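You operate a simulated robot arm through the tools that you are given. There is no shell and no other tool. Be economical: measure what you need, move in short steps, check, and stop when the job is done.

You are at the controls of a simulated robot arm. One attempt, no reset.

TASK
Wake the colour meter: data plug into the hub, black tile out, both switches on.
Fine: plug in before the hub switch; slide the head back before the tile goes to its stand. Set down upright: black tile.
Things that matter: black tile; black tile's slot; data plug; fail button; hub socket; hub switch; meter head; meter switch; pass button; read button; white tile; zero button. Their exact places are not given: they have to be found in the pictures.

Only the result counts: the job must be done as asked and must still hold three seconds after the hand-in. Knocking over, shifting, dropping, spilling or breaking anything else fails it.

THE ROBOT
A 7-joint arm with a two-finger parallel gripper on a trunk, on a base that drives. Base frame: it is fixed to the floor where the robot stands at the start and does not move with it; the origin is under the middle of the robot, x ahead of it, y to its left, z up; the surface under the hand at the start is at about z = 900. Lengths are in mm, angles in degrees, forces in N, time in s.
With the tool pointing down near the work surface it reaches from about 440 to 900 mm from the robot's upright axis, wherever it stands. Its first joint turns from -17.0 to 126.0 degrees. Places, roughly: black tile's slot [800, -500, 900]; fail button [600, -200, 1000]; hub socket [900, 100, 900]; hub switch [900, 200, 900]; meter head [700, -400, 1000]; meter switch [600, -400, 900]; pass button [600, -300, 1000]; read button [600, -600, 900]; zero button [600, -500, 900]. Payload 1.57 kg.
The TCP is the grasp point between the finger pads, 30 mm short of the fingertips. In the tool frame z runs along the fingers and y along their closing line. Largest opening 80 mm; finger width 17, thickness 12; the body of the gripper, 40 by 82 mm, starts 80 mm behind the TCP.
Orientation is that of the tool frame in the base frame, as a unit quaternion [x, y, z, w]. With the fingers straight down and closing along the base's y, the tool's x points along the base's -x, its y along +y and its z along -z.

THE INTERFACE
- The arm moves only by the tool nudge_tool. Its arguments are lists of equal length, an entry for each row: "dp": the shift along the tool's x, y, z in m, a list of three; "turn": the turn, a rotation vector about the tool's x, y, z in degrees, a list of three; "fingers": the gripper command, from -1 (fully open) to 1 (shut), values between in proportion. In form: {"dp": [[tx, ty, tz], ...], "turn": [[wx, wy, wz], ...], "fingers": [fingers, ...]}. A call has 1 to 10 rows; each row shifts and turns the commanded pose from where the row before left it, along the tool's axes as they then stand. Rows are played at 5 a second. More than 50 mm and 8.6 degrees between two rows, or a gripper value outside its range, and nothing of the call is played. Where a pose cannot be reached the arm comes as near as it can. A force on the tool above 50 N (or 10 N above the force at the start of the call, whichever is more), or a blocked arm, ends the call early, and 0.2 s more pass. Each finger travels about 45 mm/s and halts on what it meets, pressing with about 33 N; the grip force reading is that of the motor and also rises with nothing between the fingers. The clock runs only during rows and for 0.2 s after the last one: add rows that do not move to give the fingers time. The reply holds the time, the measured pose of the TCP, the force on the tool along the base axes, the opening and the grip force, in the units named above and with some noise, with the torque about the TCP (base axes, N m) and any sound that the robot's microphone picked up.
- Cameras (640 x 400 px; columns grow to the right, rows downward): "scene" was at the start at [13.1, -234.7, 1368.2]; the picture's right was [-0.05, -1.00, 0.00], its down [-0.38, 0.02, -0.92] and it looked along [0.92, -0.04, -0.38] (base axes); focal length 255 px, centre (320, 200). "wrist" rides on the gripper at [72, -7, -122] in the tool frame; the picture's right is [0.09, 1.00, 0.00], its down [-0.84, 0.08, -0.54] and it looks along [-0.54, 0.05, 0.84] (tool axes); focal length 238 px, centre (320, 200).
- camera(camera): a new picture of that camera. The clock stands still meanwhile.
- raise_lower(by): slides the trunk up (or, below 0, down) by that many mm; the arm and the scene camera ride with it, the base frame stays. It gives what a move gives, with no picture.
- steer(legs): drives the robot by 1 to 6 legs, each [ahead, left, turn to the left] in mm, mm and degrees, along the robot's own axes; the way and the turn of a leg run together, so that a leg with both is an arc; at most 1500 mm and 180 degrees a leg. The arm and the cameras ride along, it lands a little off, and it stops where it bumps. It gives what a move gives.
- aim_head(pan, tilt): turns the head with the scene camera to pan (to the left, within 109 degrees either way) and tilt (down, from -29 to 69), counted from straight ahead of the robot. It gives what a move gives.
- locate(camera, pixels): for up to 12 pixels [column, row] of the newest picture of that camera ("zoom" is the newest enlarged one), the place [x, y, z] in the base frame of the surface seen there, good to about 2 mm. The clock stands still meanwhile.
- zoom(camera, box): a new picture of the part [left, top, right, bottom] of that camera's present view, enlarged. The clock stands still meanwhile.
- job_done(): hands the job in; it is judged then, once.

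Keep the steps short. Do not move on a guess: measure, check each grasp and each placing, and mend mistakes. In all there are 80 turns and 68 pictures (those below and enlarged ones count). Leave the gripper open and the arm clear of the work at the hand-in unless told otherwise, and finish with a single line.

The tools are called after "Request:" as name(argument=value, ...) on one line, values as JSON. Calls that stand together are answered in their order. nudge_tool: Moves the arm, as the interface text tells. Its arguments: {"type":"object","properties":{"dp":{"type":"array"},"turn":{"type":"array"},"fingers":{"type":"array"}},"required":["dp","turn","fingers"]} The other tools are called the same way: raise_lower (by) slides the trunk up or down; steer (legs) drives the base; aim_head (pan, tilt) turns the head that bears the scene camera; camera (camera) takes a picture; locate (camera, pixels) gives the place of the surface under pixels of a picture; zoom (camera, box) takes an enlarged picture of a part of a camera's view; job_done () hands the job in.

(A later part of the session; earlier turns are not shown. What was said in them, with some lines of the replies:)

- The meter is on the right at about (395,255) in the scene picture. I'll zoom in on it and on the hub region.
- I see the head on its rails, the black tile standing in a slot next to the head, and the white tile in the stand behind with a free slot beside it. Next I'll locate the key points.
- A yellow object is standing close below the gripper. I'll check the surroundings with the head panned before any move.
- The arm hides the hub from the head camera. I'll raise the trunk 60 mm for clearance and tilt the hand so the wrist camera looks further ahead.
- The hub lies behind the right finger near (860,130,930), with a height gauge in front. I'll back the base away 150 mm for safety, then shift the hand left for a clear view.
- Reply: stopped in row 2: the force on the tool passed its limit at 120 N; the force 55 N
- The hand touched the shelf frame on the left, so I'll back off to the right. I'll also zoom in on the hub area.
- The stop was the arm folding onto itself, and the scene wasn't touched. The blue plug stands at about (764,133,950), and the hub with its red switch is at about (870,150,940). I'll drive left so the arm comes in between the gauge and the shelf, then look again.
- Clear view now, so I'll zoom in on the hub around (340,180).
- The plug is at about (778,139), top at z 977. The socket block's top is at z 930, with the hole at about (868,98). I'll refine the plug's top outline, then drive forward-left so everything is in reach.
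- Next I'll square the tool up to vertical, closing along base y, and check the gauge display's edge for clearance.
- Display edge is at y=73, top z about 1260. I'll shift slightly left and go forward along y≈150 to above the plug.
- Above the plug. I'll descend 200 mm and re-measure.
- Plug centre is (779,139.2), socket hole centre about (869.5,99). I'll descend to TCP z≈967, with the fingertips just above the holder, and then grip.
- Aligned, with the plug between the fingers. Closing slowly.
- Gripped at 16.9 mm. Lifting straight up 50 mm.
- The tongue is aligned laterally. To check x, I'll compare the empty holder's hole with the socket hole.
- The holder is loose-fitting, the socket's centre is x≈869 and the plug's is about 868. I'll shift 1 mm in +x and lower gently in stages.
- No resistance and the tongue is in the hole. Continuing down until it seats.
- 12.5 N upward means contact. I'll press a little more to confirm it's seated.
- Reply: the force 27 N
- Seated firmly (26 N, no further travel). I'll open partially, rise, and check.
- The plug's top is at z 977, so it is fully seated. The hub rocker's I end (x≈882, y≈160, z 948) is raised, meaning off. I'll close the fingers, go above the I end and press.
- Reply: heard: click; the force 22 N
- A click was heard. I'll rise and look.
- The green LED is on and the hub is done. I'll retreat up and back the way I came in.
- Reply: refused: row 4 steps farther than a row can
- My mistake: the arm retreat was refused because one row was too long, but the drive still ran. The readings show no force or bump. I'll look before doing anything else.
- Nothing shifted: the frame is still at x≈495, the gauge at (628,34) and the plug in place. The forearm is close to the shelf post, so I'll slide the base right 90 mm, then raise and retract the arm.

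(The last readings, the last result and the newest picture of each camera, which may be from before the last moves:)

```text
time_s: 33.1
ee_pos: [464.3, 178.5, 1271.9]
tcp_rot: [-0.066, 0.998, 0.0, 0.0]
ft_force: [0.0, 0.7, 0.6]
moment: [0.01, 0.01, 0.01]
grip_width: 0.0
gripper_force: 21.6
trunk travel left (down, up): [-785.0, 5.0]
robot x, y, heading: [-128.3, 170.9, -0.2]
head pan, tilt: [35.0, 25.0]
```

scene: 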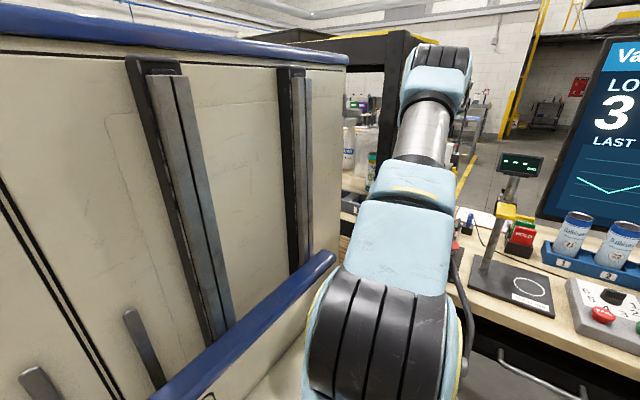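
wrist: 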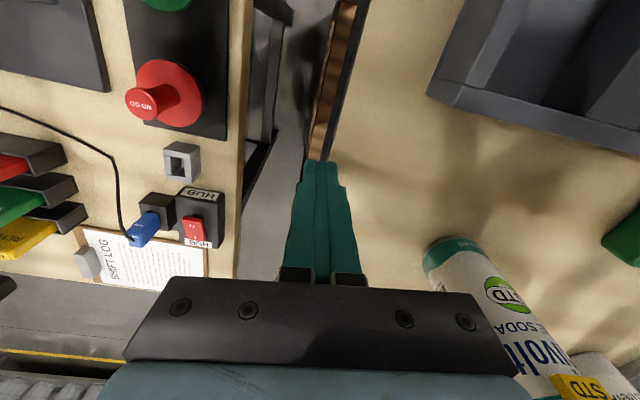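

Clear. Now drive right about 610 mm toward the meter and aim the head at it.

Request:
steer(legs=[[0, -610, 0]])

Request:
aim_head(pan=8, tilt=28)

Request:
camera(camera="scene")

Request:
camera(camera="wrist")

```text
time_s: 36.6
ee_pos: [461.5, -436.3, 1273.2]
tcp_rot: [-0.068, 0.998, -0.001, 0.0]
ft_force: [0.9, -0.6, 0.4]
moment: [0.0, 0.02, 0.0]
grip_width: 0.0
gripper_force: 21.2
trunk travel left (down, up): [-785.0, 5.0]
robot x, y, heading: [-133.9, -449.8, -0.2]
head pan, tilt: [35.0, 25.0]
```

```text
time_s: 37.5
ee_pos: [461.6, -437.6, 1271.1]
tcp_rot: [-0.067, 0.998, -0.001, 0.0]
ft_force: [0.7, 0.7, -1.1]
moment: [-0.01, -0.04, 0.04]
grip_width: 0.0
gripper_force: 21.2
trunk travel left (down, up): [-785.0, 5.0]
robot x, y, heading: [-136.5, -447.5, -0.1]
head pan, tilt: [8.0, 28.0]
```

```text
38 pictures are left
```

scene: 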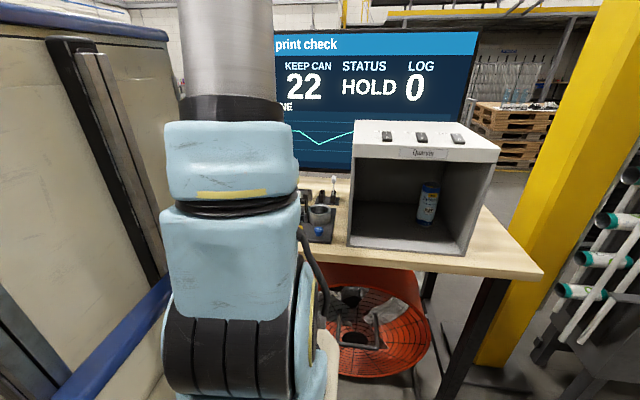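

```text
37 pictures are left
```

wrist: 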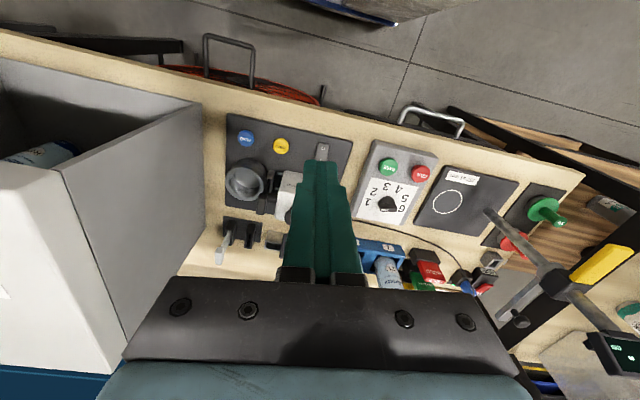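

The head camera is blocked by the arm, so the wrist camera will do. I'll square the yaw, open the fingers and move above the meter.

Request:
nudge_tool(dp=[[0, 0, 0], [-0.04, 0, 0], [-0.04, 0, 0], [0, 0, 0]], turn=[[0, 0, 7.7], [0, 0, 0], [0, 0, 0], [0, 0, 0]], fingers=[-1, -1, -1, -1])

Request:
camera(camera="wrist")

```text
time_s: 38.5
ee_pos: [544.3, -438.4, 1271.3]
tcp_rot: [-0.001, 1.0, -0.001, 0.0]
ft_force: [0.5, 0.1, -0.3]
moment: [0.0, -0.02, -0.05]
grip_width: 79.7
gripper_force: 0.0
trunk travel left (down, up): [-785.0, 5.0]
robot x, y, heading: [-133.6, -447.5, -0.2]
head pan, tilt: [8.0, 28.0]
```

```text
36 pictures are left
```

wrist: 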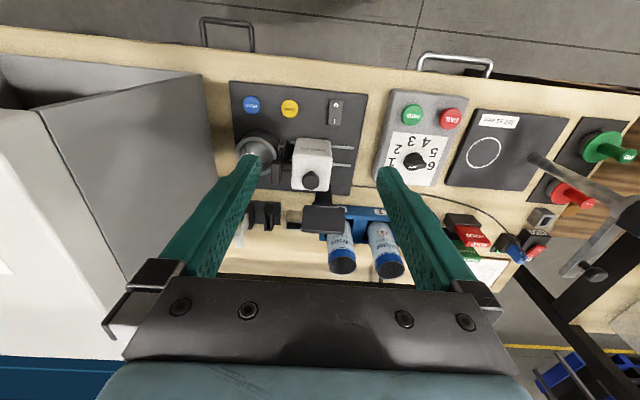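

Request:
zoom(camera="wrist", box=[225, 85, 375, 260])

Request:
locate(camera="wrist", pixels=[[334, 103], [334, 119], [312, 150], [311, 180], [310, 188], [280, 178], [265, 213], [274, 213], [345, 149], [345, 165], [292, 130], [323, 215]])

```text
2.29 times, centred on (300, 172) of wrist
```

zoom: 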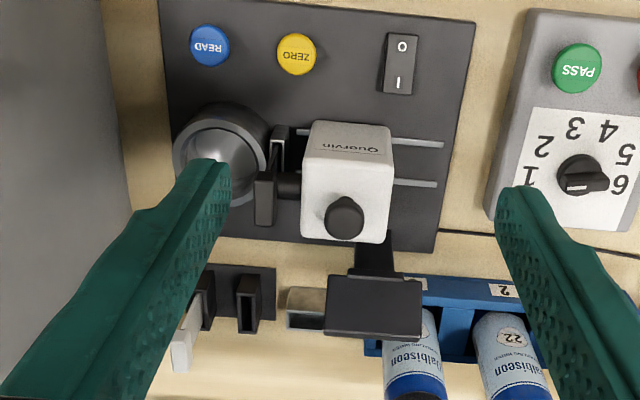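

```text
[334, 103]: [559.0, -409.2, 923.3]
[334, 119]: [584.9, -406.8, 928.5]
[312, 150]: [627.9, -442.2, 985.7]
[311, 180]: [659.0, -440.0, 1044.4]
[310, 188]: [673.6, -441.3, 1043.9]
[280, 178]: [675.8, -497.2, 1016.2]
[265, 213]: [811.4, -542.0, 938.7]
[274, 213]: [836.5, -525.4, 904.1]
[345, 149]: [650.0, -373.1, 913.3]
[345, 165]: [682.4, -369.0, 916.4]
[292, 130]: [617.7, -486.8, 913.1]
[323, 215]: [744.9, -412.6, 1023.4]
```

The rails run along y to about y=-370, and the head's knob is at (665,-441,1044). I'll go closer to measure the knob, tile and slot.

Request:
nudge_tool(dp=[[-0.035, -0.02, 0], [-0.02, -0.02, 0.03], [0, 0, 0.04], [0, 0, 0.02], [0, 0, 0]], turn=[[0, 0, 0], [0, 0, 0], [0, 0, 0], [0, 0, 0], [0, 0, 0]], fingers=[-1, -1, -1, -1, -1])

Request:
camera(camera="wrist")

```text
time_s: 39.7
ee_pos: [597.7, -477.0, 1180.0]
tcp_rot: [-0.001, 1.0, -0.001, -0.001]
ft_force: [0.4, -0.5, -0.3]
moment: [0.05, 0.01, -0.02]
grip_width: 80.0
gripper_force: 0.0
trunk travel left (down, up): [-785.0, 5.0]
robot x, y, heading: [-133.7, -449.7, -0.2]
head pan, tilt: [8.0, 28.0]
```

```text
34 pictures are left
```

wrist: 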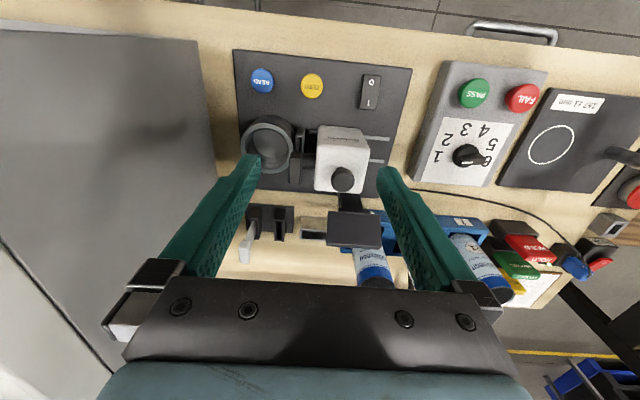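

Request:
zoom(camera="wrist", box=[235, 100, 405, 265])

Request:
locate(camera="zoom", pixels=[[362, 179], [375, 200], [397, 200], [422, 200], [398, 220], [397, 178], [277, 180], [290, 180], [277, 150], [305, 185], [390, 130], [340, 195]])

```text
2.42 times, centred on (320, 182) of wrist
```

zoom: 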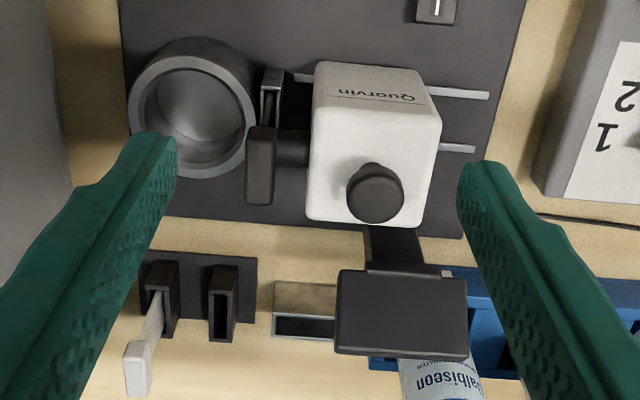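

```text
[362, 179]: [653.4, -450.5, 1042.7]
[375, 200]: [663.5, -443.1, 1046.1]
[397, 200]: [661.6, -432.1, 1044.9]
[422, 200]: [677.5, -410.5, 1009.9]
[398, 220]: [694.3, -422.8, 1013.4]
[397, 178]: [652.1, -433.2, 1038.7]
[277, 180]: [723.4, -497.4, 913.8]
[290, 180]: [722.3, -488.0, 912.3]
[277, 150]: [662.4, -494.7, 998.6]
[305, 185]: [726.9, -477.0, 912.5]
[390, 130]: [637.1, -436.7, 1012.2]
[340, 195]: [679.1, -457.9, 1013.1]
```

Knob centre is about (664,-441), top z 1045; head top z 1013. The tile handle is near y=-500, so I'll only open to about 48 mm and go above the knob.

Request:
nudge_tool(dp=[[-0.035, 0.018, 0], [-0.0315, 0.018, 0], [0, 0, 0.04], [0, 0, 0.03], [0, 0, 0.02], [0, 0, 0]], turn=[[0, 0, 0], [0, 0, 0], [0, 0, 0], [0, 0, 0], [0, 0, 0], [0, 0, 0]], fingers=[-0.2, -0.2, -0.2, -0.2, -0.2, -0.2])

Request:
camera(camera="wrist")

```text
time_s: 41.1
ee_pos: [664.7, -440.7, 1092.5]
tcp_rot: [-0.001, 1.0, -0.001, 0.0]
ft_force: [-0.4, -0.4, 0.0]
moment: [0.0, -0.02, 0.02]
grip_width: 48.0
gripper_force: 0.0
trunk travel left (down, up): [-785.0, 5.0]
robot x, y, heading: [-137.7, -448.7, -0.1]
head pan, tilt: [8.0, 28.0]
```

```text
32 pictures are left
```

wrist: 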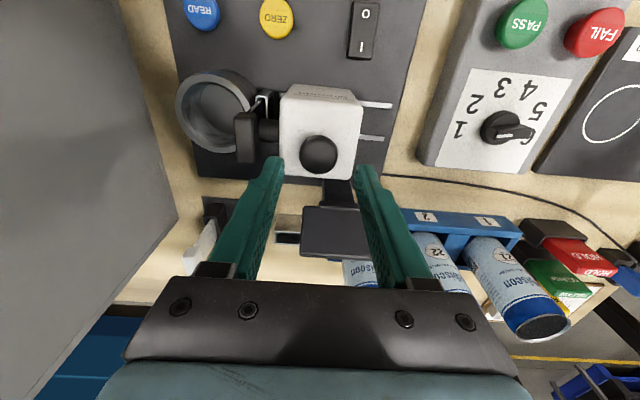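

Centred over the knob. Descending to z≈1048 and closing.

Request:
nudge_tool(dp=[[0, 0, 0.02], [0, 0, 0.014], [0, 0, 0.01], [0, 0, 0], [0, 0, 0], [0, 0, 0], [0, 0, 0], [0, 0, 0]], turn=[[0, 0, 0], [0, 0, 0], [0, 0, 0], [0, 0, 0], [0, 0, 0], [0, 0, 0], [0, 0, 0], [0, 0, 0]], fingers=[-0.2, -0.2, -0.2, 0.1, 0.4, 0.6, 0.9, 0.9])

Request:
locate(camera="wrist", pixels=[[246, 120], [246, 150], [238, 135], [256, 135], [265, 95], [268, 128], [318, 140], [318, 165], [212, 206], [385, 105], [385, 138], [340, 215]])

```text
time_s: 42.9
ee_pos: [664.0, -441.1, 1048.5]
tcp_rot: [-0.001, 1.0, -0.001, -0.002]
ft_force: [0.6, -0.2, -3.4]
moment: [-0.02, -0.08, 0.0]
grip_width: 29.4
gripper_force: 39.0
trunk travel left (down, up): [-785.0, 5.0]
robot x, y, heading: [-133.5, -447.6, -0.2]
head pan, tilt: [8.0, 28.0]
```

```text
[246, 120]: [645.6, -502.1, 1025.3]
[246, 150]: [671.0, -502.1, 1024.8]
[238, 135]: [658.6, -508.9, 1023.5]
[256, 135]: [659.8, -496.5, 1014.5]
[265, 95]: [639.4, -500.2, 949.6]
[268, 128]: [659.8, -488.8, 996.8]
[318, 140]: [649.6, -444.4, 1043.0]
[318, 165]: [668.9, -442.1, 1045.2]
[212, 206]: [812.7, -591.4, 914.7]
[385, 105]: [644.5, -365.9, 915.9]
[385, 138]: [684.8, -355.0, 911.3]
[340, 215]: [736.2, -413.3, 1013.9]
```

Knob gripped (29 mm). Sliding the head in +y in small steps, watching the force.

Request:
nudge_tool(dp=[[0, 0.008, 0], [0, 0.008, 0], [0, 0.008, 0], [0, 0.008, 0], [0, 0.008, 0], [0, 0, 0]], turn=[[0, 0, 0], [0, 0, 0], [0, 0, 0], [0, 0, 0], [0, 0, 0], [0, 0, 0]], fingers=[0.9, 0.9, 0.9, 0.9, 0.9, 0.9])

Request:
camera(camera="wrist")

```text
time_s: 44.1
ee_pos: [663.3, -417.5, 1047.4]
tcp_rot: [0.005, 1.0, -0.008, -0.003]
ft_force: [-5.9, -5.7, 7.3]
moment: [-0.39, 0.65, -0.05]
grip_width: 29.3
gripper_force: 39.1
trunk travel left (down, up): [-785.0, 5.0]
robot x, y, heading: [-132.8, -445.6, -0.2]
head pan, tilt: [8.0, 28.0]
stopped in row 6: the force on the tool passed its limit at 56 N (the readings are from after the stop); the commanded pose is now the measured one
```

```text
31 pictures are left
```

wrist: 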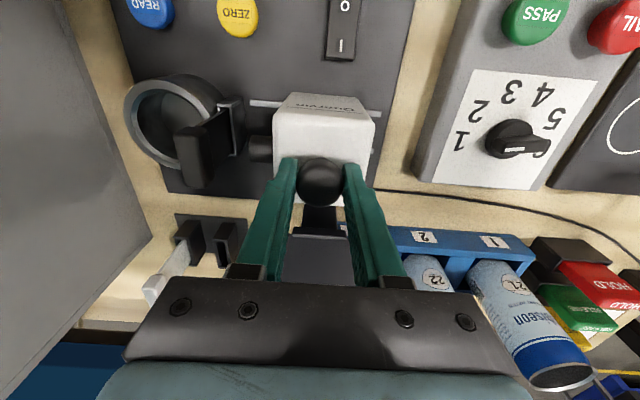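

The head moved about 24 mm and the snout has cleared the tile. I'll test whether this is the end stop with a gentle further pull.

Request:
nudge_tool(dp=[[0, 0.003, 0], [0, 0.003, 0], [0, 0.003, 0], [0, 0, 0]], turn=[[0, 0, 0], [0, 0, 0], [0, 0, 0], [0, 0, 0]], fingers=[0.9, 0.9, 0.9, 0.9])

Request:
zoom(camera="wrist", box=[120, 60, 400, 230])

```text
time_s: 44.9
ee_pos: [663.5, -417.5, 1046.4]
tcp_rot: [0.008, 1.0, -0.014, -0.003]
ft_force: [-9.0, -7.2, 9.4]
moment: [-0.34, 0.72, -0.02]
grip_width: 29.5
gripper_force: 39.5
trunk travel left (down, up): [-785.0, 5.0]
robot x, y, heading: [-134.5, -448.1, -0.2]
head pan, tilt: [8.0, 28.0]
stopped in row 3: the force on the tool passed its limit at 52 N (the readings are from after the stop); the commanded pose is now the measured one
```

```text
2.29 times, centred on (260, 145) of wrist
```

zoom: 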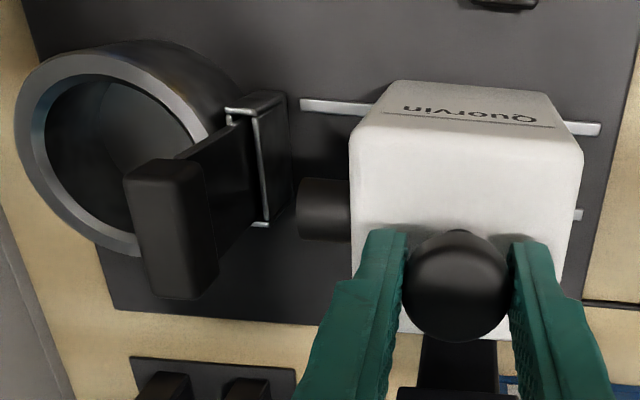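

Confirmed, that's the end stop. Releasing the knob and rising, re-levelling the tool.

Request:
nudge_tool(dp=[[0, 0, 0], [0, 0, 0], [0, 0, -0.02], [0, 0, -0.04], [0, 0, -0.04], [0.02, -0.04, 0], [0.01, -0.025, 0], [0, 0, 0]], turn=[[0, 0, 0], [0, 0, 0], [0, 0, 0], [-1.6, -0.4, -0.9], [0, 0, 0], [0, 0, 0], [0, 0, 0], [0, 0, 0]], fingers=[-0.1, -0.2, -0.2, -0.2, -0.2, -0.2, -0.2, -0.2])

Request:
camera(camera="wrist")

```text
time_s: 46.7
ee_pos: [635.3, -476.1, 1145.4]
tcp_rot: [-0.001, 1.0, 0.001, 0.0]
ft_force: [0.1, 0.5, 0.1]
moment: [0.0, -0.01, 0.02]
grip_width: 47.9
gripper_force: 0.0
trunk travel left (down, up): [-785.0, 5.0]
robot x, y, heading: [-132.3, -446.8, -0.2]
head pan, tilt: [8.0, 28.0]
```

```text
29 pictures are left
```

wrist: 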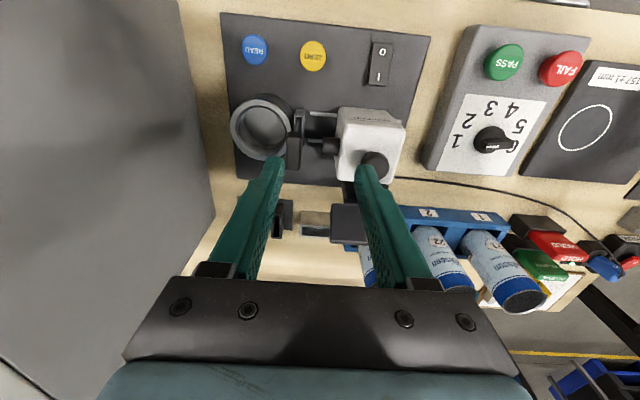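

I'll move right and back slightly to see the tile and its stand between wide-open fingers.

Request:
nudge_tool(dp=[[0.03, -0.04, -0.02], [0.01, -0.02, 0], [0, 0, 0]], turn=[[0, 0, 0], [0, 0, 0], [0, 0, 0]], fingers=[-1, -1, -1])

Request:
zoom(camera="wrist", box=[240, 90, 400, 260])

```text
refused: row 1 steps farther than a row can; nothing moved
```

```text
2.35 times, centred on (320, 175) of wrist
```

zoom: 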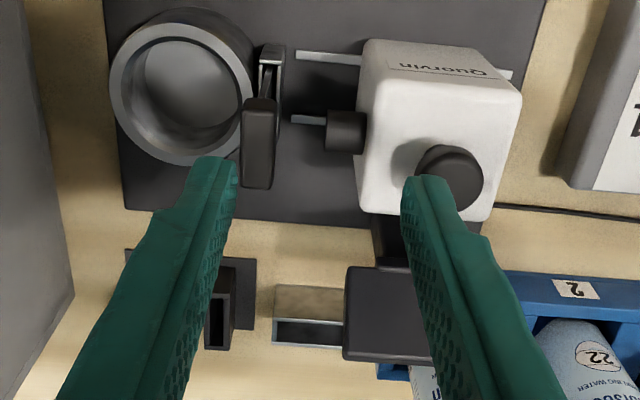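

Request:
nudge_tool(dp=[[0.02, -0.04, 0], [0.02, -0.02, -0.02], [0, 0, 0]], turn=[[0, 0, 0], [0, 0, 0], [0, 0, 0]], fingers=[-1, -1, -1])

Request:
camera(camera="wrist")

Request:
zoom(camera="wrist", box=[260, 100, 390, 230])

```text
time_s: 47.5
ee_pos: [598.5, -536.9, 1167.1]
tcp_rot: [0.0, 1.0, -0.001, 0.0]
ft_force: [-0.3, 0.4, 0.5]
moment: [0.0, -0.02, -0.02]
grip_width: 79.7
gripper_force: 0.0
trunk travel left (down, up): [-785.0, 5.0]
robot x, y, heading: [-134.8, -444.9, -0.3]
head pan, tilt: [8.0, 28.0]
```

```text
27 pictures are left
```

wrist: 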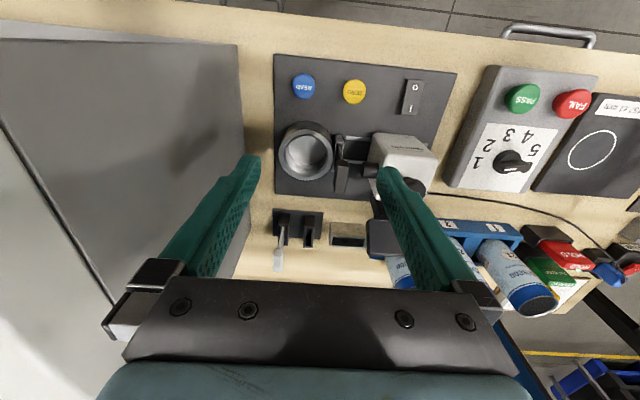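

```text
3.08 times, centred on (325, 165) of wrist
```

zoom: 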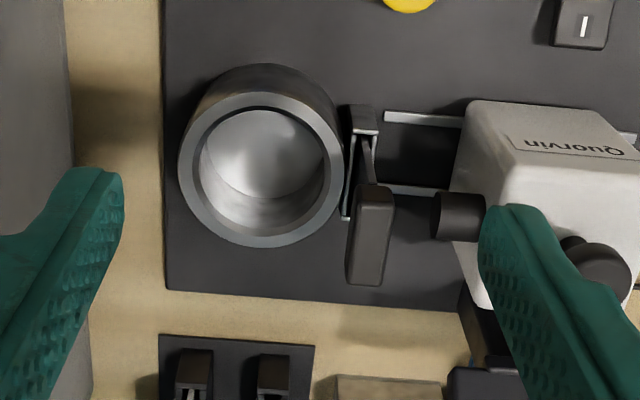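

Request:
locate(camera="zoom", pixels=[[361, 192], [388, 192], [353, 270], [380, 275], [374, 215], [369, 270], [366, 150], [365, 112], [343, 215], [348, 160], [270, 370], [195, 365]])

Request:
zoom(camera="wrist", box=[250, 195, 380, 280])

```text
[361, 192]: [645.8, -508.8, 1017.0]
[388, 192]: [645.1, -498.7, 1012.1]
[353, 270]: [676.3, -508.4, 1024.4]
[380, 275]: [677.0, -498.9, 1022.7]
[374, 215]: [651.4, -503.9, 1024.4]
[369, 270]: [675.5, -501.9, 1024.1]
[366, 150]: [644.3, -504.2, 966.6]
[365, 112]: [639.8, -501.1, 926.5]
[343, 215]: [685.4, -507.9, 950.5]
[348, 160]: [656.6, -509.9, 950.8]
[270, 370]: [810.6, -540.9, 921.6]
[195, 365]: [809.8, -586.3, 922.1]
```

```text
4.71 times, centred on (315, 238) of wrist
```

zoom: 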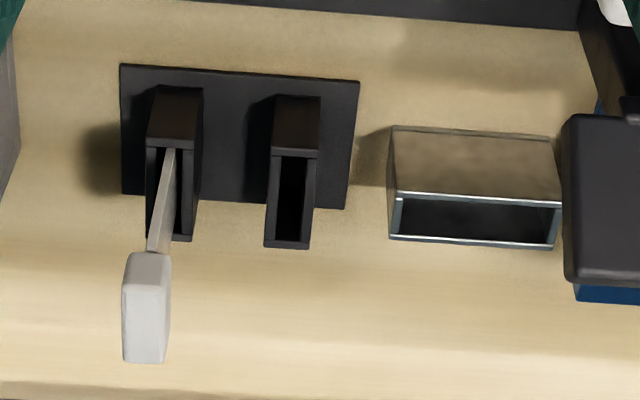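

Request:
locate(camera="zoom", pixels=[[296, 152], [275, 152], [316, 152], [271, 243], [305, 245], [270, 200], [313, 200], [290, 200], [148, 260], [140, 345], [169, 165], [186, 200]])

Request:
locate(camera="zoom", pixels=[[147, 265], [167, 265], [130, 350], [160, 350], [125, 100], [130, 180], [355, 90], [345, 200], [150, 180], [192, 190], [290, 242], [165, 200]])

```text
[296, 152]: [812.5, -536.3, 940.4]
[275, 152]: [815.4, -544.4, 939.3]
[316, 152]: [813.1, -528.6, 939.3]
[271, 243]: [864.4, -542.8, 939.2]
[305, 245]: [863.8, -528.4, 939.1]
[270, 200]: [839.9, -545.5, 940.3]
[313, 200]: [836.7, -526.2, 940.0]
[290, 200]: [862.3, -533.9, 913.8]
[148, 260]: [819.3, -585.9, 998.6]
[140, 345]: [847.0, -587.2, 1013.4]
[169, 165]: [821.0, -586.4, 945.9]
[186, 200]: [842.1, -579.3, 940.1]
```

```text
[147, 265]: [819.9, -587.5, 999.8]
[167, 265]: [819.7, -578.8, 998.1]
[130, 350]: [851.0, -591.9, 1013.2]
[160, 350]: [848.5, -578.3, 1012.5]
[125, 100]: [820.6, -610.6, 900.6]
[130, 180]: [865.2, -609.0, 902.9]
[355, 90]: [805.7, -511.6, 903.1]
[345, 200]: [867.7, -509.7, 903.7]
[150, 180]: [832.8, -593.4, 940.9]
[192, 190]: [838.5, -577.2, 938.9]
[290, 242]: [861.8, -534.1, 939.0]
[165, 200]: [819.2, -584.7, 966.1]
```

Black tile's handle: x 645–680, y -509…-498, top z 1024. Free sleeve: centre about (838.5,-536), top z 940. The stand is out of reach from here, so I'll drive 130 mm forward with the hand high and clear.

Request:
steer(legs=[[130, 0, 0]])

```text
time_s: 48.8
ee_pos: [731.6, -538.8, 1165.9]
tcp_rot: [-0.001, 1.0, 0.0, -0.001]
ft_force: [0.9, -0.3, -1.0]
moment: [-0.04, 0.0, 0.01]
grip_width: 80.0
gripper_force: 0.1
trunk travel left (down, up): [-785.0, 5.0]
robot x, y, heading: [1.9, -446.4, -0.5]
head pan, tilt: [8.0, 28.0]
```

Moving above the tile handle with a 40 mm opening.

Request:
nudge_tool(dp=[[0.035, 0.017, 0], [0.034, 0.0175, 0], [0, 0, 0.04], [0, 0, 0.036], [0, 0, 0]], turn=[[0, 0, 0], [0, 0, 0], [0, 0, 0], [0, 0, 0], [0, 0, 0]], fingers=[0, 0, 0, 0, 0])

Request:
camera(camera="wrist")

```text
time_s: 50.0
ee_pos: [662.3, -502.0, 1090.3]
tcp_rot: [0.0, 1.0, 0.0, 0.001]
ft_force: [-0.5, -0.1, -0.5]
moment: [-0.02, -0.01, 0.03]
grip_width: 39.8
gripper_force: 0.0
trunk travel left (down, up): [-785.0, 5.0]
robot x, y, heading: [-3.0, -444.8, -0.3]
head pan, tilt: [8.0, 28.0]
```

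```text
24 pictures are left
```

wrist: 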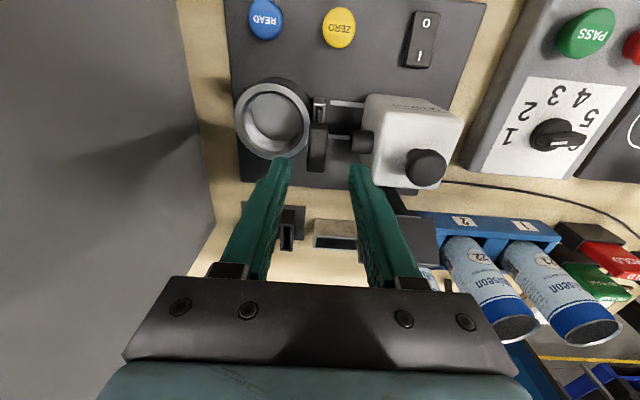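

Request:
locate(camera="wrist", pixels=[[312, 150], [325, 150], [318, 127], [317, 168], [318, 150], [272, 140], [362, 142]])

Request:
nudge_tool(dp=[[0, -0.0015, 0.03], [0, 0, 0.02], [0, 0, 0.015], [0, 0, 0]], turn=[[0, 0, 0], [0, 0, 0], [0, 0, 0], [0, 0, 0]], fingers=[0, 0, 0, 0])

Request:
camera(camera="wrist")

```text
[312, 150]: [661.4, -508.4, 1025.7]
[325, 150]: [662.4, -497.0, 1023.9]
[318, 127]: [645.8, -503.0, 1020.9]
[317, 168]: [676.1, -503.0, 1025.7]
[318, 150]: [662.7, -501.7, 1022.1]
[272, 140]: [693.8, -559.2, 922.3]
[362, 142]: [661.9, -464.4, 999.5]
```

```text
time_s: 51.0
ee_pos: [662.3, -503.9, 1024.7]
tcp_rot: [0.001, 1.0, -0.001, -0.001]
ft_force: [0.7, 0.1, -0.1]
moment: [0.0, 0.0, -0.01]
grip_width: 40.0
gripper_force: 0.0
trunk travel left (down, up): [-785.0, 5.0]
robot x, y, heading: [0.6, -450.5, -0.5]
head pan, tilt: [8.0, 28.0]
```

```text
23 pictures are left
```

wrist: 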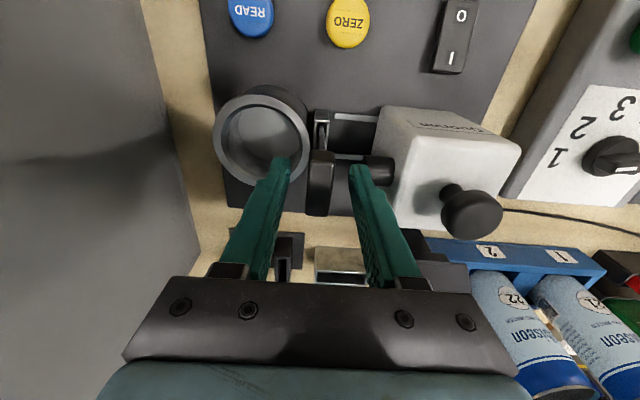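

The handle is centred between the fingers. Closing.

Request:
nudge_tool(dp=[[0, 0, 0], [0, 0, 0], [0, 0, 0], [0, 0, 0], [0, 0, 0], [0, 0, 0], [0, 0, 0]], turn=[[0, 0, 0], [0, 0, 0], [0, 0, 0], [0, 0, 0], [0, 0, 0], [0, 0, 0], [0, 0, 0]], fingers=[0.2, 0.4, 0.5, 0.6, 0.8, 1, 1])

Request:
nudge_tool(dp=[[0, 0, -0.005], [0, 0, -0.01], [0, 0, -0.02], [0, 0, -0.03], [0, 0, -0.03], [0, 0, 0]], turn=[[0, 0, 0], [0, 0, 0], [0, 0, 0], [0, 0, 0], [0, 0, 0], [0, 0, 0]], fingers=[1, 1, 1, 1, 1, 1])

Request:
camera(camera="wrist")

```text
time_s: 52.6
ee_pos: [662.0, -503.1, 1025.7]
tcp_rot: [0.0, 1.0, -0.001, 0.0]
ft_force: [0.0, -1.0, -0.2]
moment: [-0.01, 0.03, -0.01]
grip_width: 14.8
gripper_force: 30.9
trunk travel left (down, up): [-785.0, 5.0]
robot x, y, heading: [-0.9, -451.8, -0.4]
head pan, tilt: [8.0, 28.0]
```

```text
time_s: 54.0
ee_pos: [664.1, -502.2, 1121.0]
tcp_rot: [-0.001, 1.0, -0.001, 0.001]
ft_force: [0.9, -0.1, 0.0]
moment: [0.01, 0.01, -0.01]
grip_width: 14.8
gripper_force: 30.8
trunk travel left (down, up): [-785.0, 5.0]
robot x, y, heading: [-0.1, -448.2, -0.4]
head pan, tilt: [8.0, 28.0]
```

```text
22 pictures are left
```

wrist: 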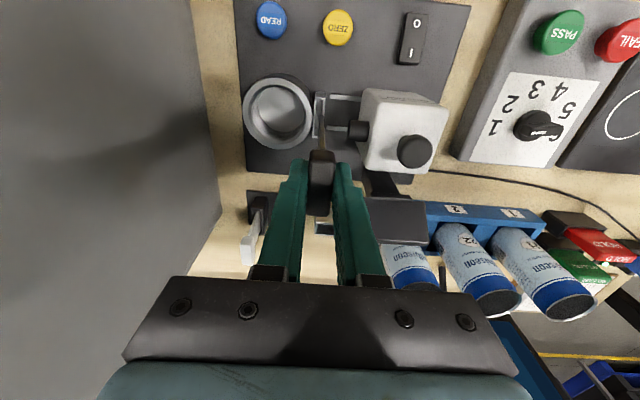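

Tile lifted, grip 14.8 mm. Carrying it above the free sleeve.

Request:
nudge_tool(dp=[[-0.044, -0.008, 0], [-0.044, -0.008, 0], [-0.044, -0.008, 0], [-0.0435, -0.0085, 0], [0, 0, 0.02], [0, 0, 0]], turn=[[0, 0, 0], [0, 0, 0], [0, 0, 0], [0, 0, 0], [0, 0, 0], [0, 0, 0]], fingers=[1, 1, 1, 1, 1, 1])

Request:
camera(camera="wrist")

Request:
zoom(camera="wrist", box=[240, 85, 400, 225])

```text
time_s: 55.4
ee_pos: [838.9, -537.2, 1099.4]
tcp_rot: [0.0, 1.0, -0.001, 0.0]
ft_force: [-0.1, 1.2, -0.7]
moment: [-0.02, 0.03, 0.01]
grip_width: 15.1
gripper_force: 30.5
trunk travel left (down, up): [-785.0, 5.0]
robot x, y, heading: [-2.4, -445.1, -0.2]
head pan, tilt: [8.0, 28.0]
```

```text
21 pictures are left
```

wrist: 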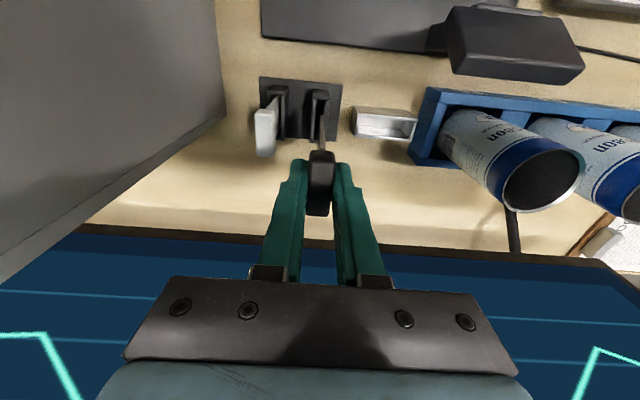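

```text
2.86 times, centred on (320, 155) of wrist
```

zoom: 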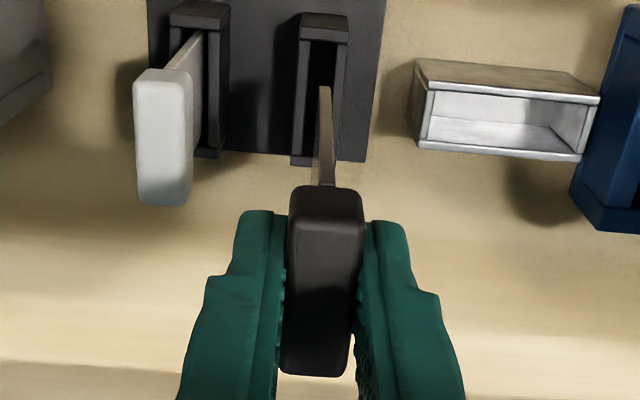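

Request:
locate(camera="zoom", pixels=[[325, 92], [326, 130], [328, 175], [322, 32], [299, 90], [345, 90], [298, 160], [322, 200], [325, 365], [190, 150], [170, 195], [160, 85]])

Request:
locate(camera="wrist", pixels=[[500, 270], [320, 245], [213, 100]])

```text
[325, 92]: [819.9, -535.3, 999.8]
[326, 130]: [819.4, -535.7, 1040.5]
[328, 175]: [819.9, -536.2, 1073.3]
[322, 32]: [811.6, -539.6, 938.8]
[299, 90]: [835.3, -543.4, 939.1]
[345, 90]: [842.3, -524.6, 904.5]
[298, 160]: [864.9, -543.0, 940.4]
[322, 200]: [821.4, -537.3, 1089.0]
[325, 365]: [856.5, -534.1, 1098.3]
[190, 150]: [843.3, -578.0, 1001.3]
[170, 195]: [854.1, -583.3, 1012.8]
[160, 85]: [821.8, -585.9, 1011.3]
```

```text
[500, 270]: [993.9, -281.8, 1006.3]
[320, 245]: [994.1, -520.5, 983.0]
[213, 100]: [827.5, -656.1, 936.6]
```

The plate hangs vertical, front edge x=820 (the white tile's is 821), y=-535.5 over the sleeve centre -536. Bottom is at z≈995. Lowering 85 mm in stages.

Request:
nudge_tool(dp=[[0, 0, 0.025], [0, 0, 0.02], [0, 0, 0.01], [0, 0, 0.01], [0, 0, 0]], turn=[[0, 0, 0], [0, 0, 0], [0, 0, 0], [0, 0, 0], [0, 0, 0]], fingers=[1, 1, 1, 1, 1])

Request:
zoom(camera="wrist", box=[240, 85, 400, 225])

```text
time_s: 56.6
ee_pos: [838.8, -537.4, 1035.5]
tcp_rot: [0.0, 1.0, 0.0, 0.0]
ft_force: [1.3, -0.3, -1.1]
moment: [0.0, -0.02, -0.04]
grip_width: 15.0
gripper_force: 31.0
trunk travel left (down, up): [-785.0, 5.0]
robot x, y, heading: [1.9, -451.4, -0.1]
head pan, tilt: [8.0, 28.0]
```

```text
2.86 times, centred on (320, 155) of wrist
```

zoom: 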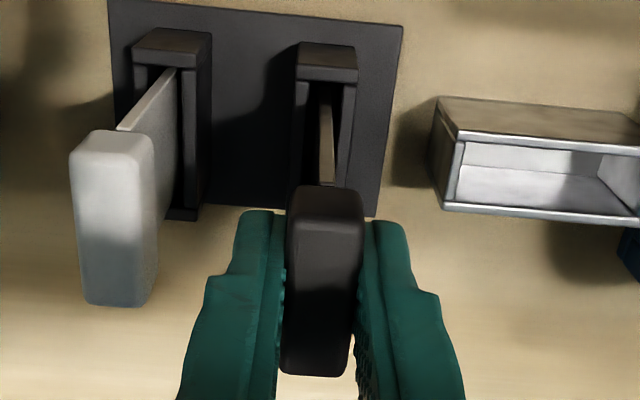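

The plate is going into the sleeve with no force. Continuing to the bottom.

Request:
nudge_tool(dp=[[0, 0, 0.008], [0, 0, 0.006], [0, 0, 0.003], [0, 0, 0.003], [0, 0, 0.002], [0, 0, 0.002], [0, 0, 0]], turn=[[0, 0, 0], [0, 0, 0], [0, 0, 0], [0, 0, 0], [0, 0, 0], [0, 0, 0], [0, 0, 0]], fingers=[1, 1, 1, 1, 1, 1, 1])

```text
time_s: 58.2
ee_pos: [837.3, -538.0, 1013.3]
tcp_rot: [0.0, 1.0, 0.001, 0.002]
ft_force: [-1.5, -0.9, 15.2]
moment: [-0.09, 0.35, -0.01]
grip_width: 14.7
gripper_force: 31.3
trunk travel left (down, up): [-785.0, 5.0]
robot x, y, heading: [-0.1, -445.6, -0.2]
head pan, tilt: [8.0, 28.0]
```

Seated at z 1013, as expected. Releasing slightly and rising.

Request:
nudge_tool(dp=[[0, 0, -0.0015], [0, 0, 0], [0, 0, 0], [0, 0, -0.02], [0, 0, -0.04], [0, 0, -0.04], [0, 0, 0]], turn=[[0, 0, 0], [0, 0, 0], [0, 0, 0], [0, 0, 0], [0, 0, 0], [0, 0, 0], [0, 0, 0]], fingers=[0.5, 0.35, 0.35, 0.35, 0.35, 0.35, 0.35])

Request:
camera(camera="wrist")

```text
time_s: 59.8
ee_pos: [840.0, -536.3, 1113.3]
tcp_rot: [0.0, 1.0, 0.0, 0.0]
ft_force: [0.0, 0.4, 0.3]
moment: [-0.01, 0.0, 0.01]
grip_width: 26.2
gripper_force: 0.0
trunk travel left (down, up): [-785.0, 5.0]
robot x, y, heading: [-0.3, -449.6, -0.3]
head pan, tilt: [8.0, 28.0]
```

```text
18 pictures are left
```

wrist: 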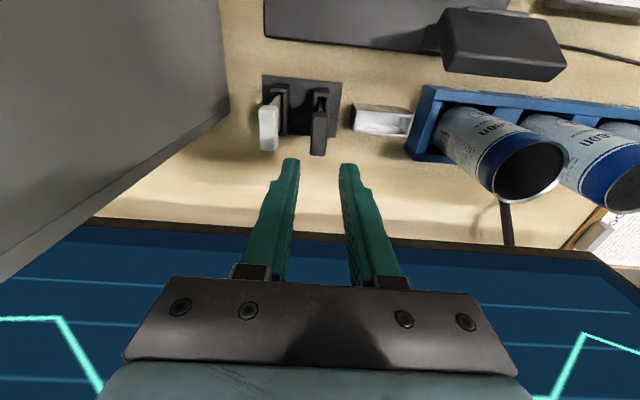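

The tile stands beside the white one. Verifying its height, then moving up and back toward the meter switch near (572,-408).

Request:
locate(camera="wrist", pixels=[[318, 140], [319, 115], [318, 150], [269, 140], [269, 115]])

Request:
nudge_tool(dp=[[0, 0, -0.04], [0.043, 0.024, 0], [0.043, 0.024, 0], [0.043, 0.024, 0], [0.043, 0.024, 0], [0.043, 0.024, 0], [0.04, 0.005, 0], [0, 0, 0]], turn=[[0, 0, 0], [0, 0, 0], [0, 0, 0], [0, 0, 0], [0, 0, 0], [0, 0, 0], [0, 0, 0], [0, 0, 0]], fingers=[1, 1, 1, 1, 1, 1, 1, 1])

Request:
camera(camera="wrist")

```text
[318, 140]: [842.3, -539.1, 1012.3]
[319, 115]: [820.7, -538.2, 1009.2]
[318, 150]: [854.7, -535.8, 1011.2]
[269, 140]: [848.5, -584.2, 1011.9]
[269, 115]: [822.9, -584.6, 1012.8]
```

```text
time_s: 61.6
ee_pos: [581.2, -411.9, 1154.9]
tcp_rot: [0.0, 1.0, 0.0, 0.0]
ft_force: [0.1, -0.3, -0.2]
moment: [-0.03, 0.0, -0.02]
grip_width: 0.0
gripper_force: 21.7
trunk travel left (down, up): [-785.0, 5.0]
robot x, y, heading: [2.3, -443.4, -0.3]
head pan, tilt: [8.0, 28.0]
```

```text
17 pictures are left
```

wrist: 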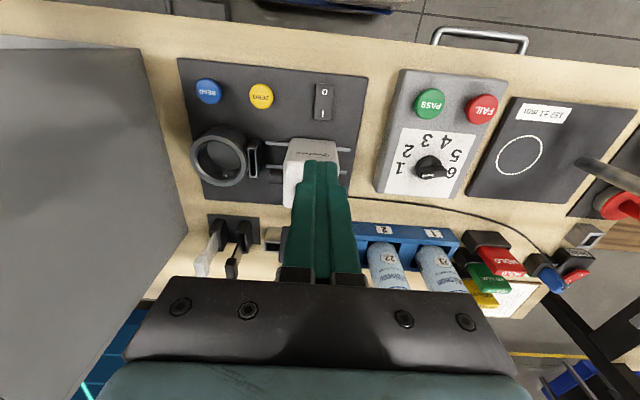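

Both tiles' tops are at z 1012. Now measure the meter switch.

Request:
zoom(camera="wrist", box=[260, 60, 390, 150])

Request:
locate(camera="wrist", pixels=[[324, 86], [324, 92], [324, 100], [323, 108], [322, 116], [317, 113], [328, 113], [340, 100], [309, 140], [300, 150]])

```text
4.44 times, centred on (325, 105) of wrist
```

zoom: 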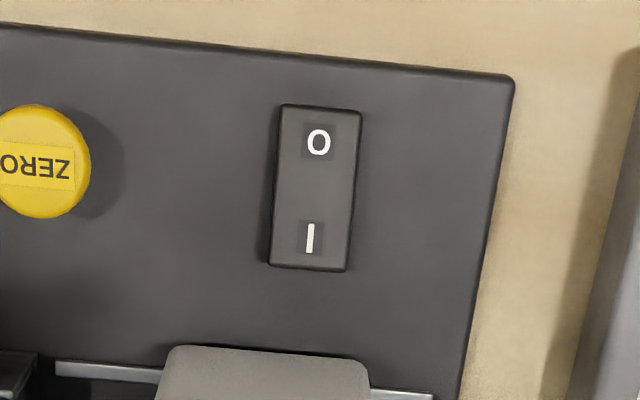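

```text
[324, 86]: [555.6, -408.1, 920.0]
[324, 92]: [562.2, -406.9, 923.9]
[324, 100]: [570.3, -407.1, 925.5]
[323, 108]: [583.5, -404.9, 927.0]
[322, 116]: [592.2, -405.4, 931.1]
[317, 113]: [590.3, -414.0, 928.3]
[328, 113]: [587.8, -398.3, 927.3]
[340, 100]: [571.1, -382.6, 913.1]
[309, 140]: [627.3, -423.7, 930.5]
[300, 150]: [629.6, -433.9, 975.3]
```

Meter rocker I end is at (587,-406), z≈930, raised, so off. Approaching from above and pressing.

Request:
nudge_tool(dp=[[-0.004, 0.006, 0], [0, 0, 0.045], [0, 0, 0.045], [0, 0, 0.045], [0, 0, 0.045], [0, 0, 0]], turn=[[0, 0, 0], [0, 0, 0], [0, 0, 0], [0, 0, 0], [0, 0, 0], [0, 0, 0]], fingers=[1, 1, 1, 1, 1, 1])

Request:
camera(camera="wrist")

```text
time_s: 63.0
ee_pos: [587.0, -406.0, 970.4]
tcp_rot: [0.0, 1.0, 0.001, 0.0]
ft_force: [-0.5, 0.3, 0.2]
moment: [0.02, -0.01, -0.02]
grip_width: 0.0
gripper_force: 21.1
trunk travel left (down, up): [-785.0, 5.0]
robot x, y, heading: [0.8, -444.4, -0.4]
head pan, tilt: [8.0, 28.0]
```

```text
15 pictures are left
```

wrist: 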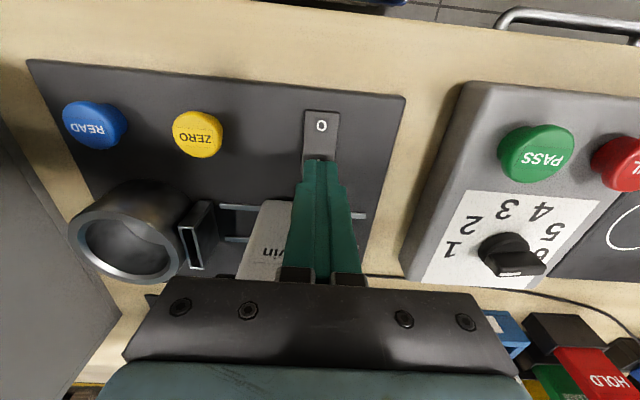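

Fingertips are right over the I end. Pressing in small steps.

Request:
nudge_tool(dp=[[0, 0, 0.006], [0, 0, 0.004], [0, 0, 0.003], [0, 0, 0.003], [0, 0, 0.003], [0, 0, 0]], turn=[[0, 0, 0], [0, 0, 0], [0, 0, 0], [0, 0, 0], [0, 0, 0], [0, 0, 0]], fingers=[1, 1, 1, 1, 1, 1])

```text
time_s: 64.4
ee_pos: [588.4, -406.5, 955.0]
tcp_rot: [0.0, 1.0, 0.001, 0.001]
ft_force: [1.6, -0.4, 0.9]
moment: [-0.03, -0.02, -0.01]
grip_width: 0.0
gripper_force: 21.5
trunk travel left (down, up): [-785.0, 5.0]
robot x, y, heading: [0.6, -445.9, -0.5]
head pan, tilt: [8.0, 28.0]
heard: click
```

Click heard. Rising and checking.

Request:
nudge_tool(dp=[[0, 0, -0.04], [0, 0, -0.045], [0, 0, -0.045], [0, 0, -0.045], [0, 0, -0.045], [0, 0, 0]], turn=[[0, 0, 0], [0, 0, 0], [0, 0, 0], [0, 0, 0], [0, 0, 0], [0, 0, 0]], fingers=[1, 1, 1, 1, 1, -1])

Request:
camera(camera="wrist")

Request:
locate(camera="wrist", pixels=[[322, 105], [322, 112], [322, 120], [321, 126]])

```text
time_s: 65.8
ee_pos: [587.2, -407.4, 1176.0]
tcp_rot: [0.0, 1.0, 0.0, 0.0]
ft_force: [0.0, 0.2, -0.7]
moment: [0.0, 0.0, -0.01]
grip_width: 31.8
gripper_force: 0.1
trunk travel left (down, up): [-785.0, 5.0]
robot x, y, heading: [1.8, -446.6, -0.3]
head pan, tilt: [8.0, 28.0]
```

```text
14 pictures are left
```

wrist: 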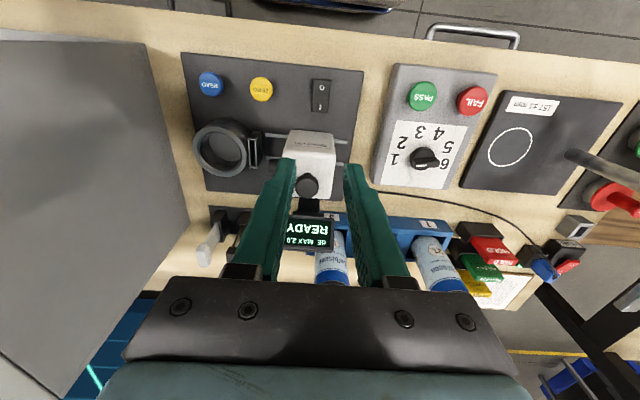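

```text
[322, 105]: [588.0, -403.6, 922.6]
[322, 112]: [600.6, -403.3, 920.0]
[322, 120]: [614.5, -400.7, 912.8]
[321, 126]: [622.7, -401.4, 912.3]
```

The meter display reads READY. I'll open fully and back the robot away clear of the bench, then take a final look.

Request:
nudge_tool(dp=[[0, 0, -0.045], [0, 0, -0.045], [0, 0, 0]], turn=[[0, 0, 0], [0, 0, 0], [0, 0, 0]], fingers=[-1, -1, -1])

Request:
steer(legs=[[-150, 0, 0]])

Request:
camera(camera="wrist")

Request:
zoom(camera="wrist", box=[210, 80, 400, 210])

```text
time_s: 66.6
ee_pos: [586.3, -408.4, 1265.9]
tcp_rot: [0.0, 1.0, 0.0, 0.0]
ft_force: [0.8, 0.1, -0.3]
moment: [0.01, 0.02, -0.05]
grip_width: 79.8
gripper_force: 0.1
trunk travel left (down, up): [-785.0, 5.0]
robot x, y, heading: [-1.4, -445.6, -0.1]
head pan, tilt: [8.0, 28.0]
```

```text
time_s: 68.0
ee_pos: [437.2, -407.2, 1264.8]
tcp_rot: [0.0, 1.0, 0.0, -0.001]
ft_force: [-0.1, 0.0, 0.1]
moment: [-0.02, 0.01, 0.03]
grip_width: 79.9
gripper_force: 0.1
trunk travel left (down, up): [-785.0, 5.0]
robot x, y, heading: [-152.2, -446.6, -0.1]
head pan, tilt: [8.0, 28.0]
```

```text
13 pictures are left
```

wrist: 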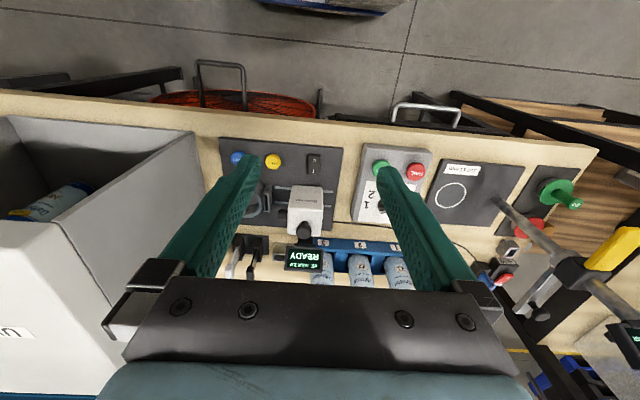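

```text
3.08 times, centred on (305, 145) of wrist
```

zoom: 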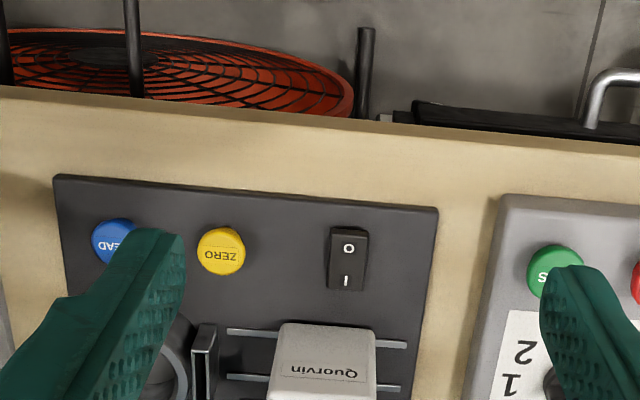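

The plug is in, both switches are on, the black tile is upright in its stand, the display reads READY, and the arm is clear with the gripper open. Handing in.

Request:
job_done()

```text
The job is handed in.
```

The colour meter is awake: the data plug is in the hub, the black tile stands upright in its slot, both switches are on, and the display reads READY.
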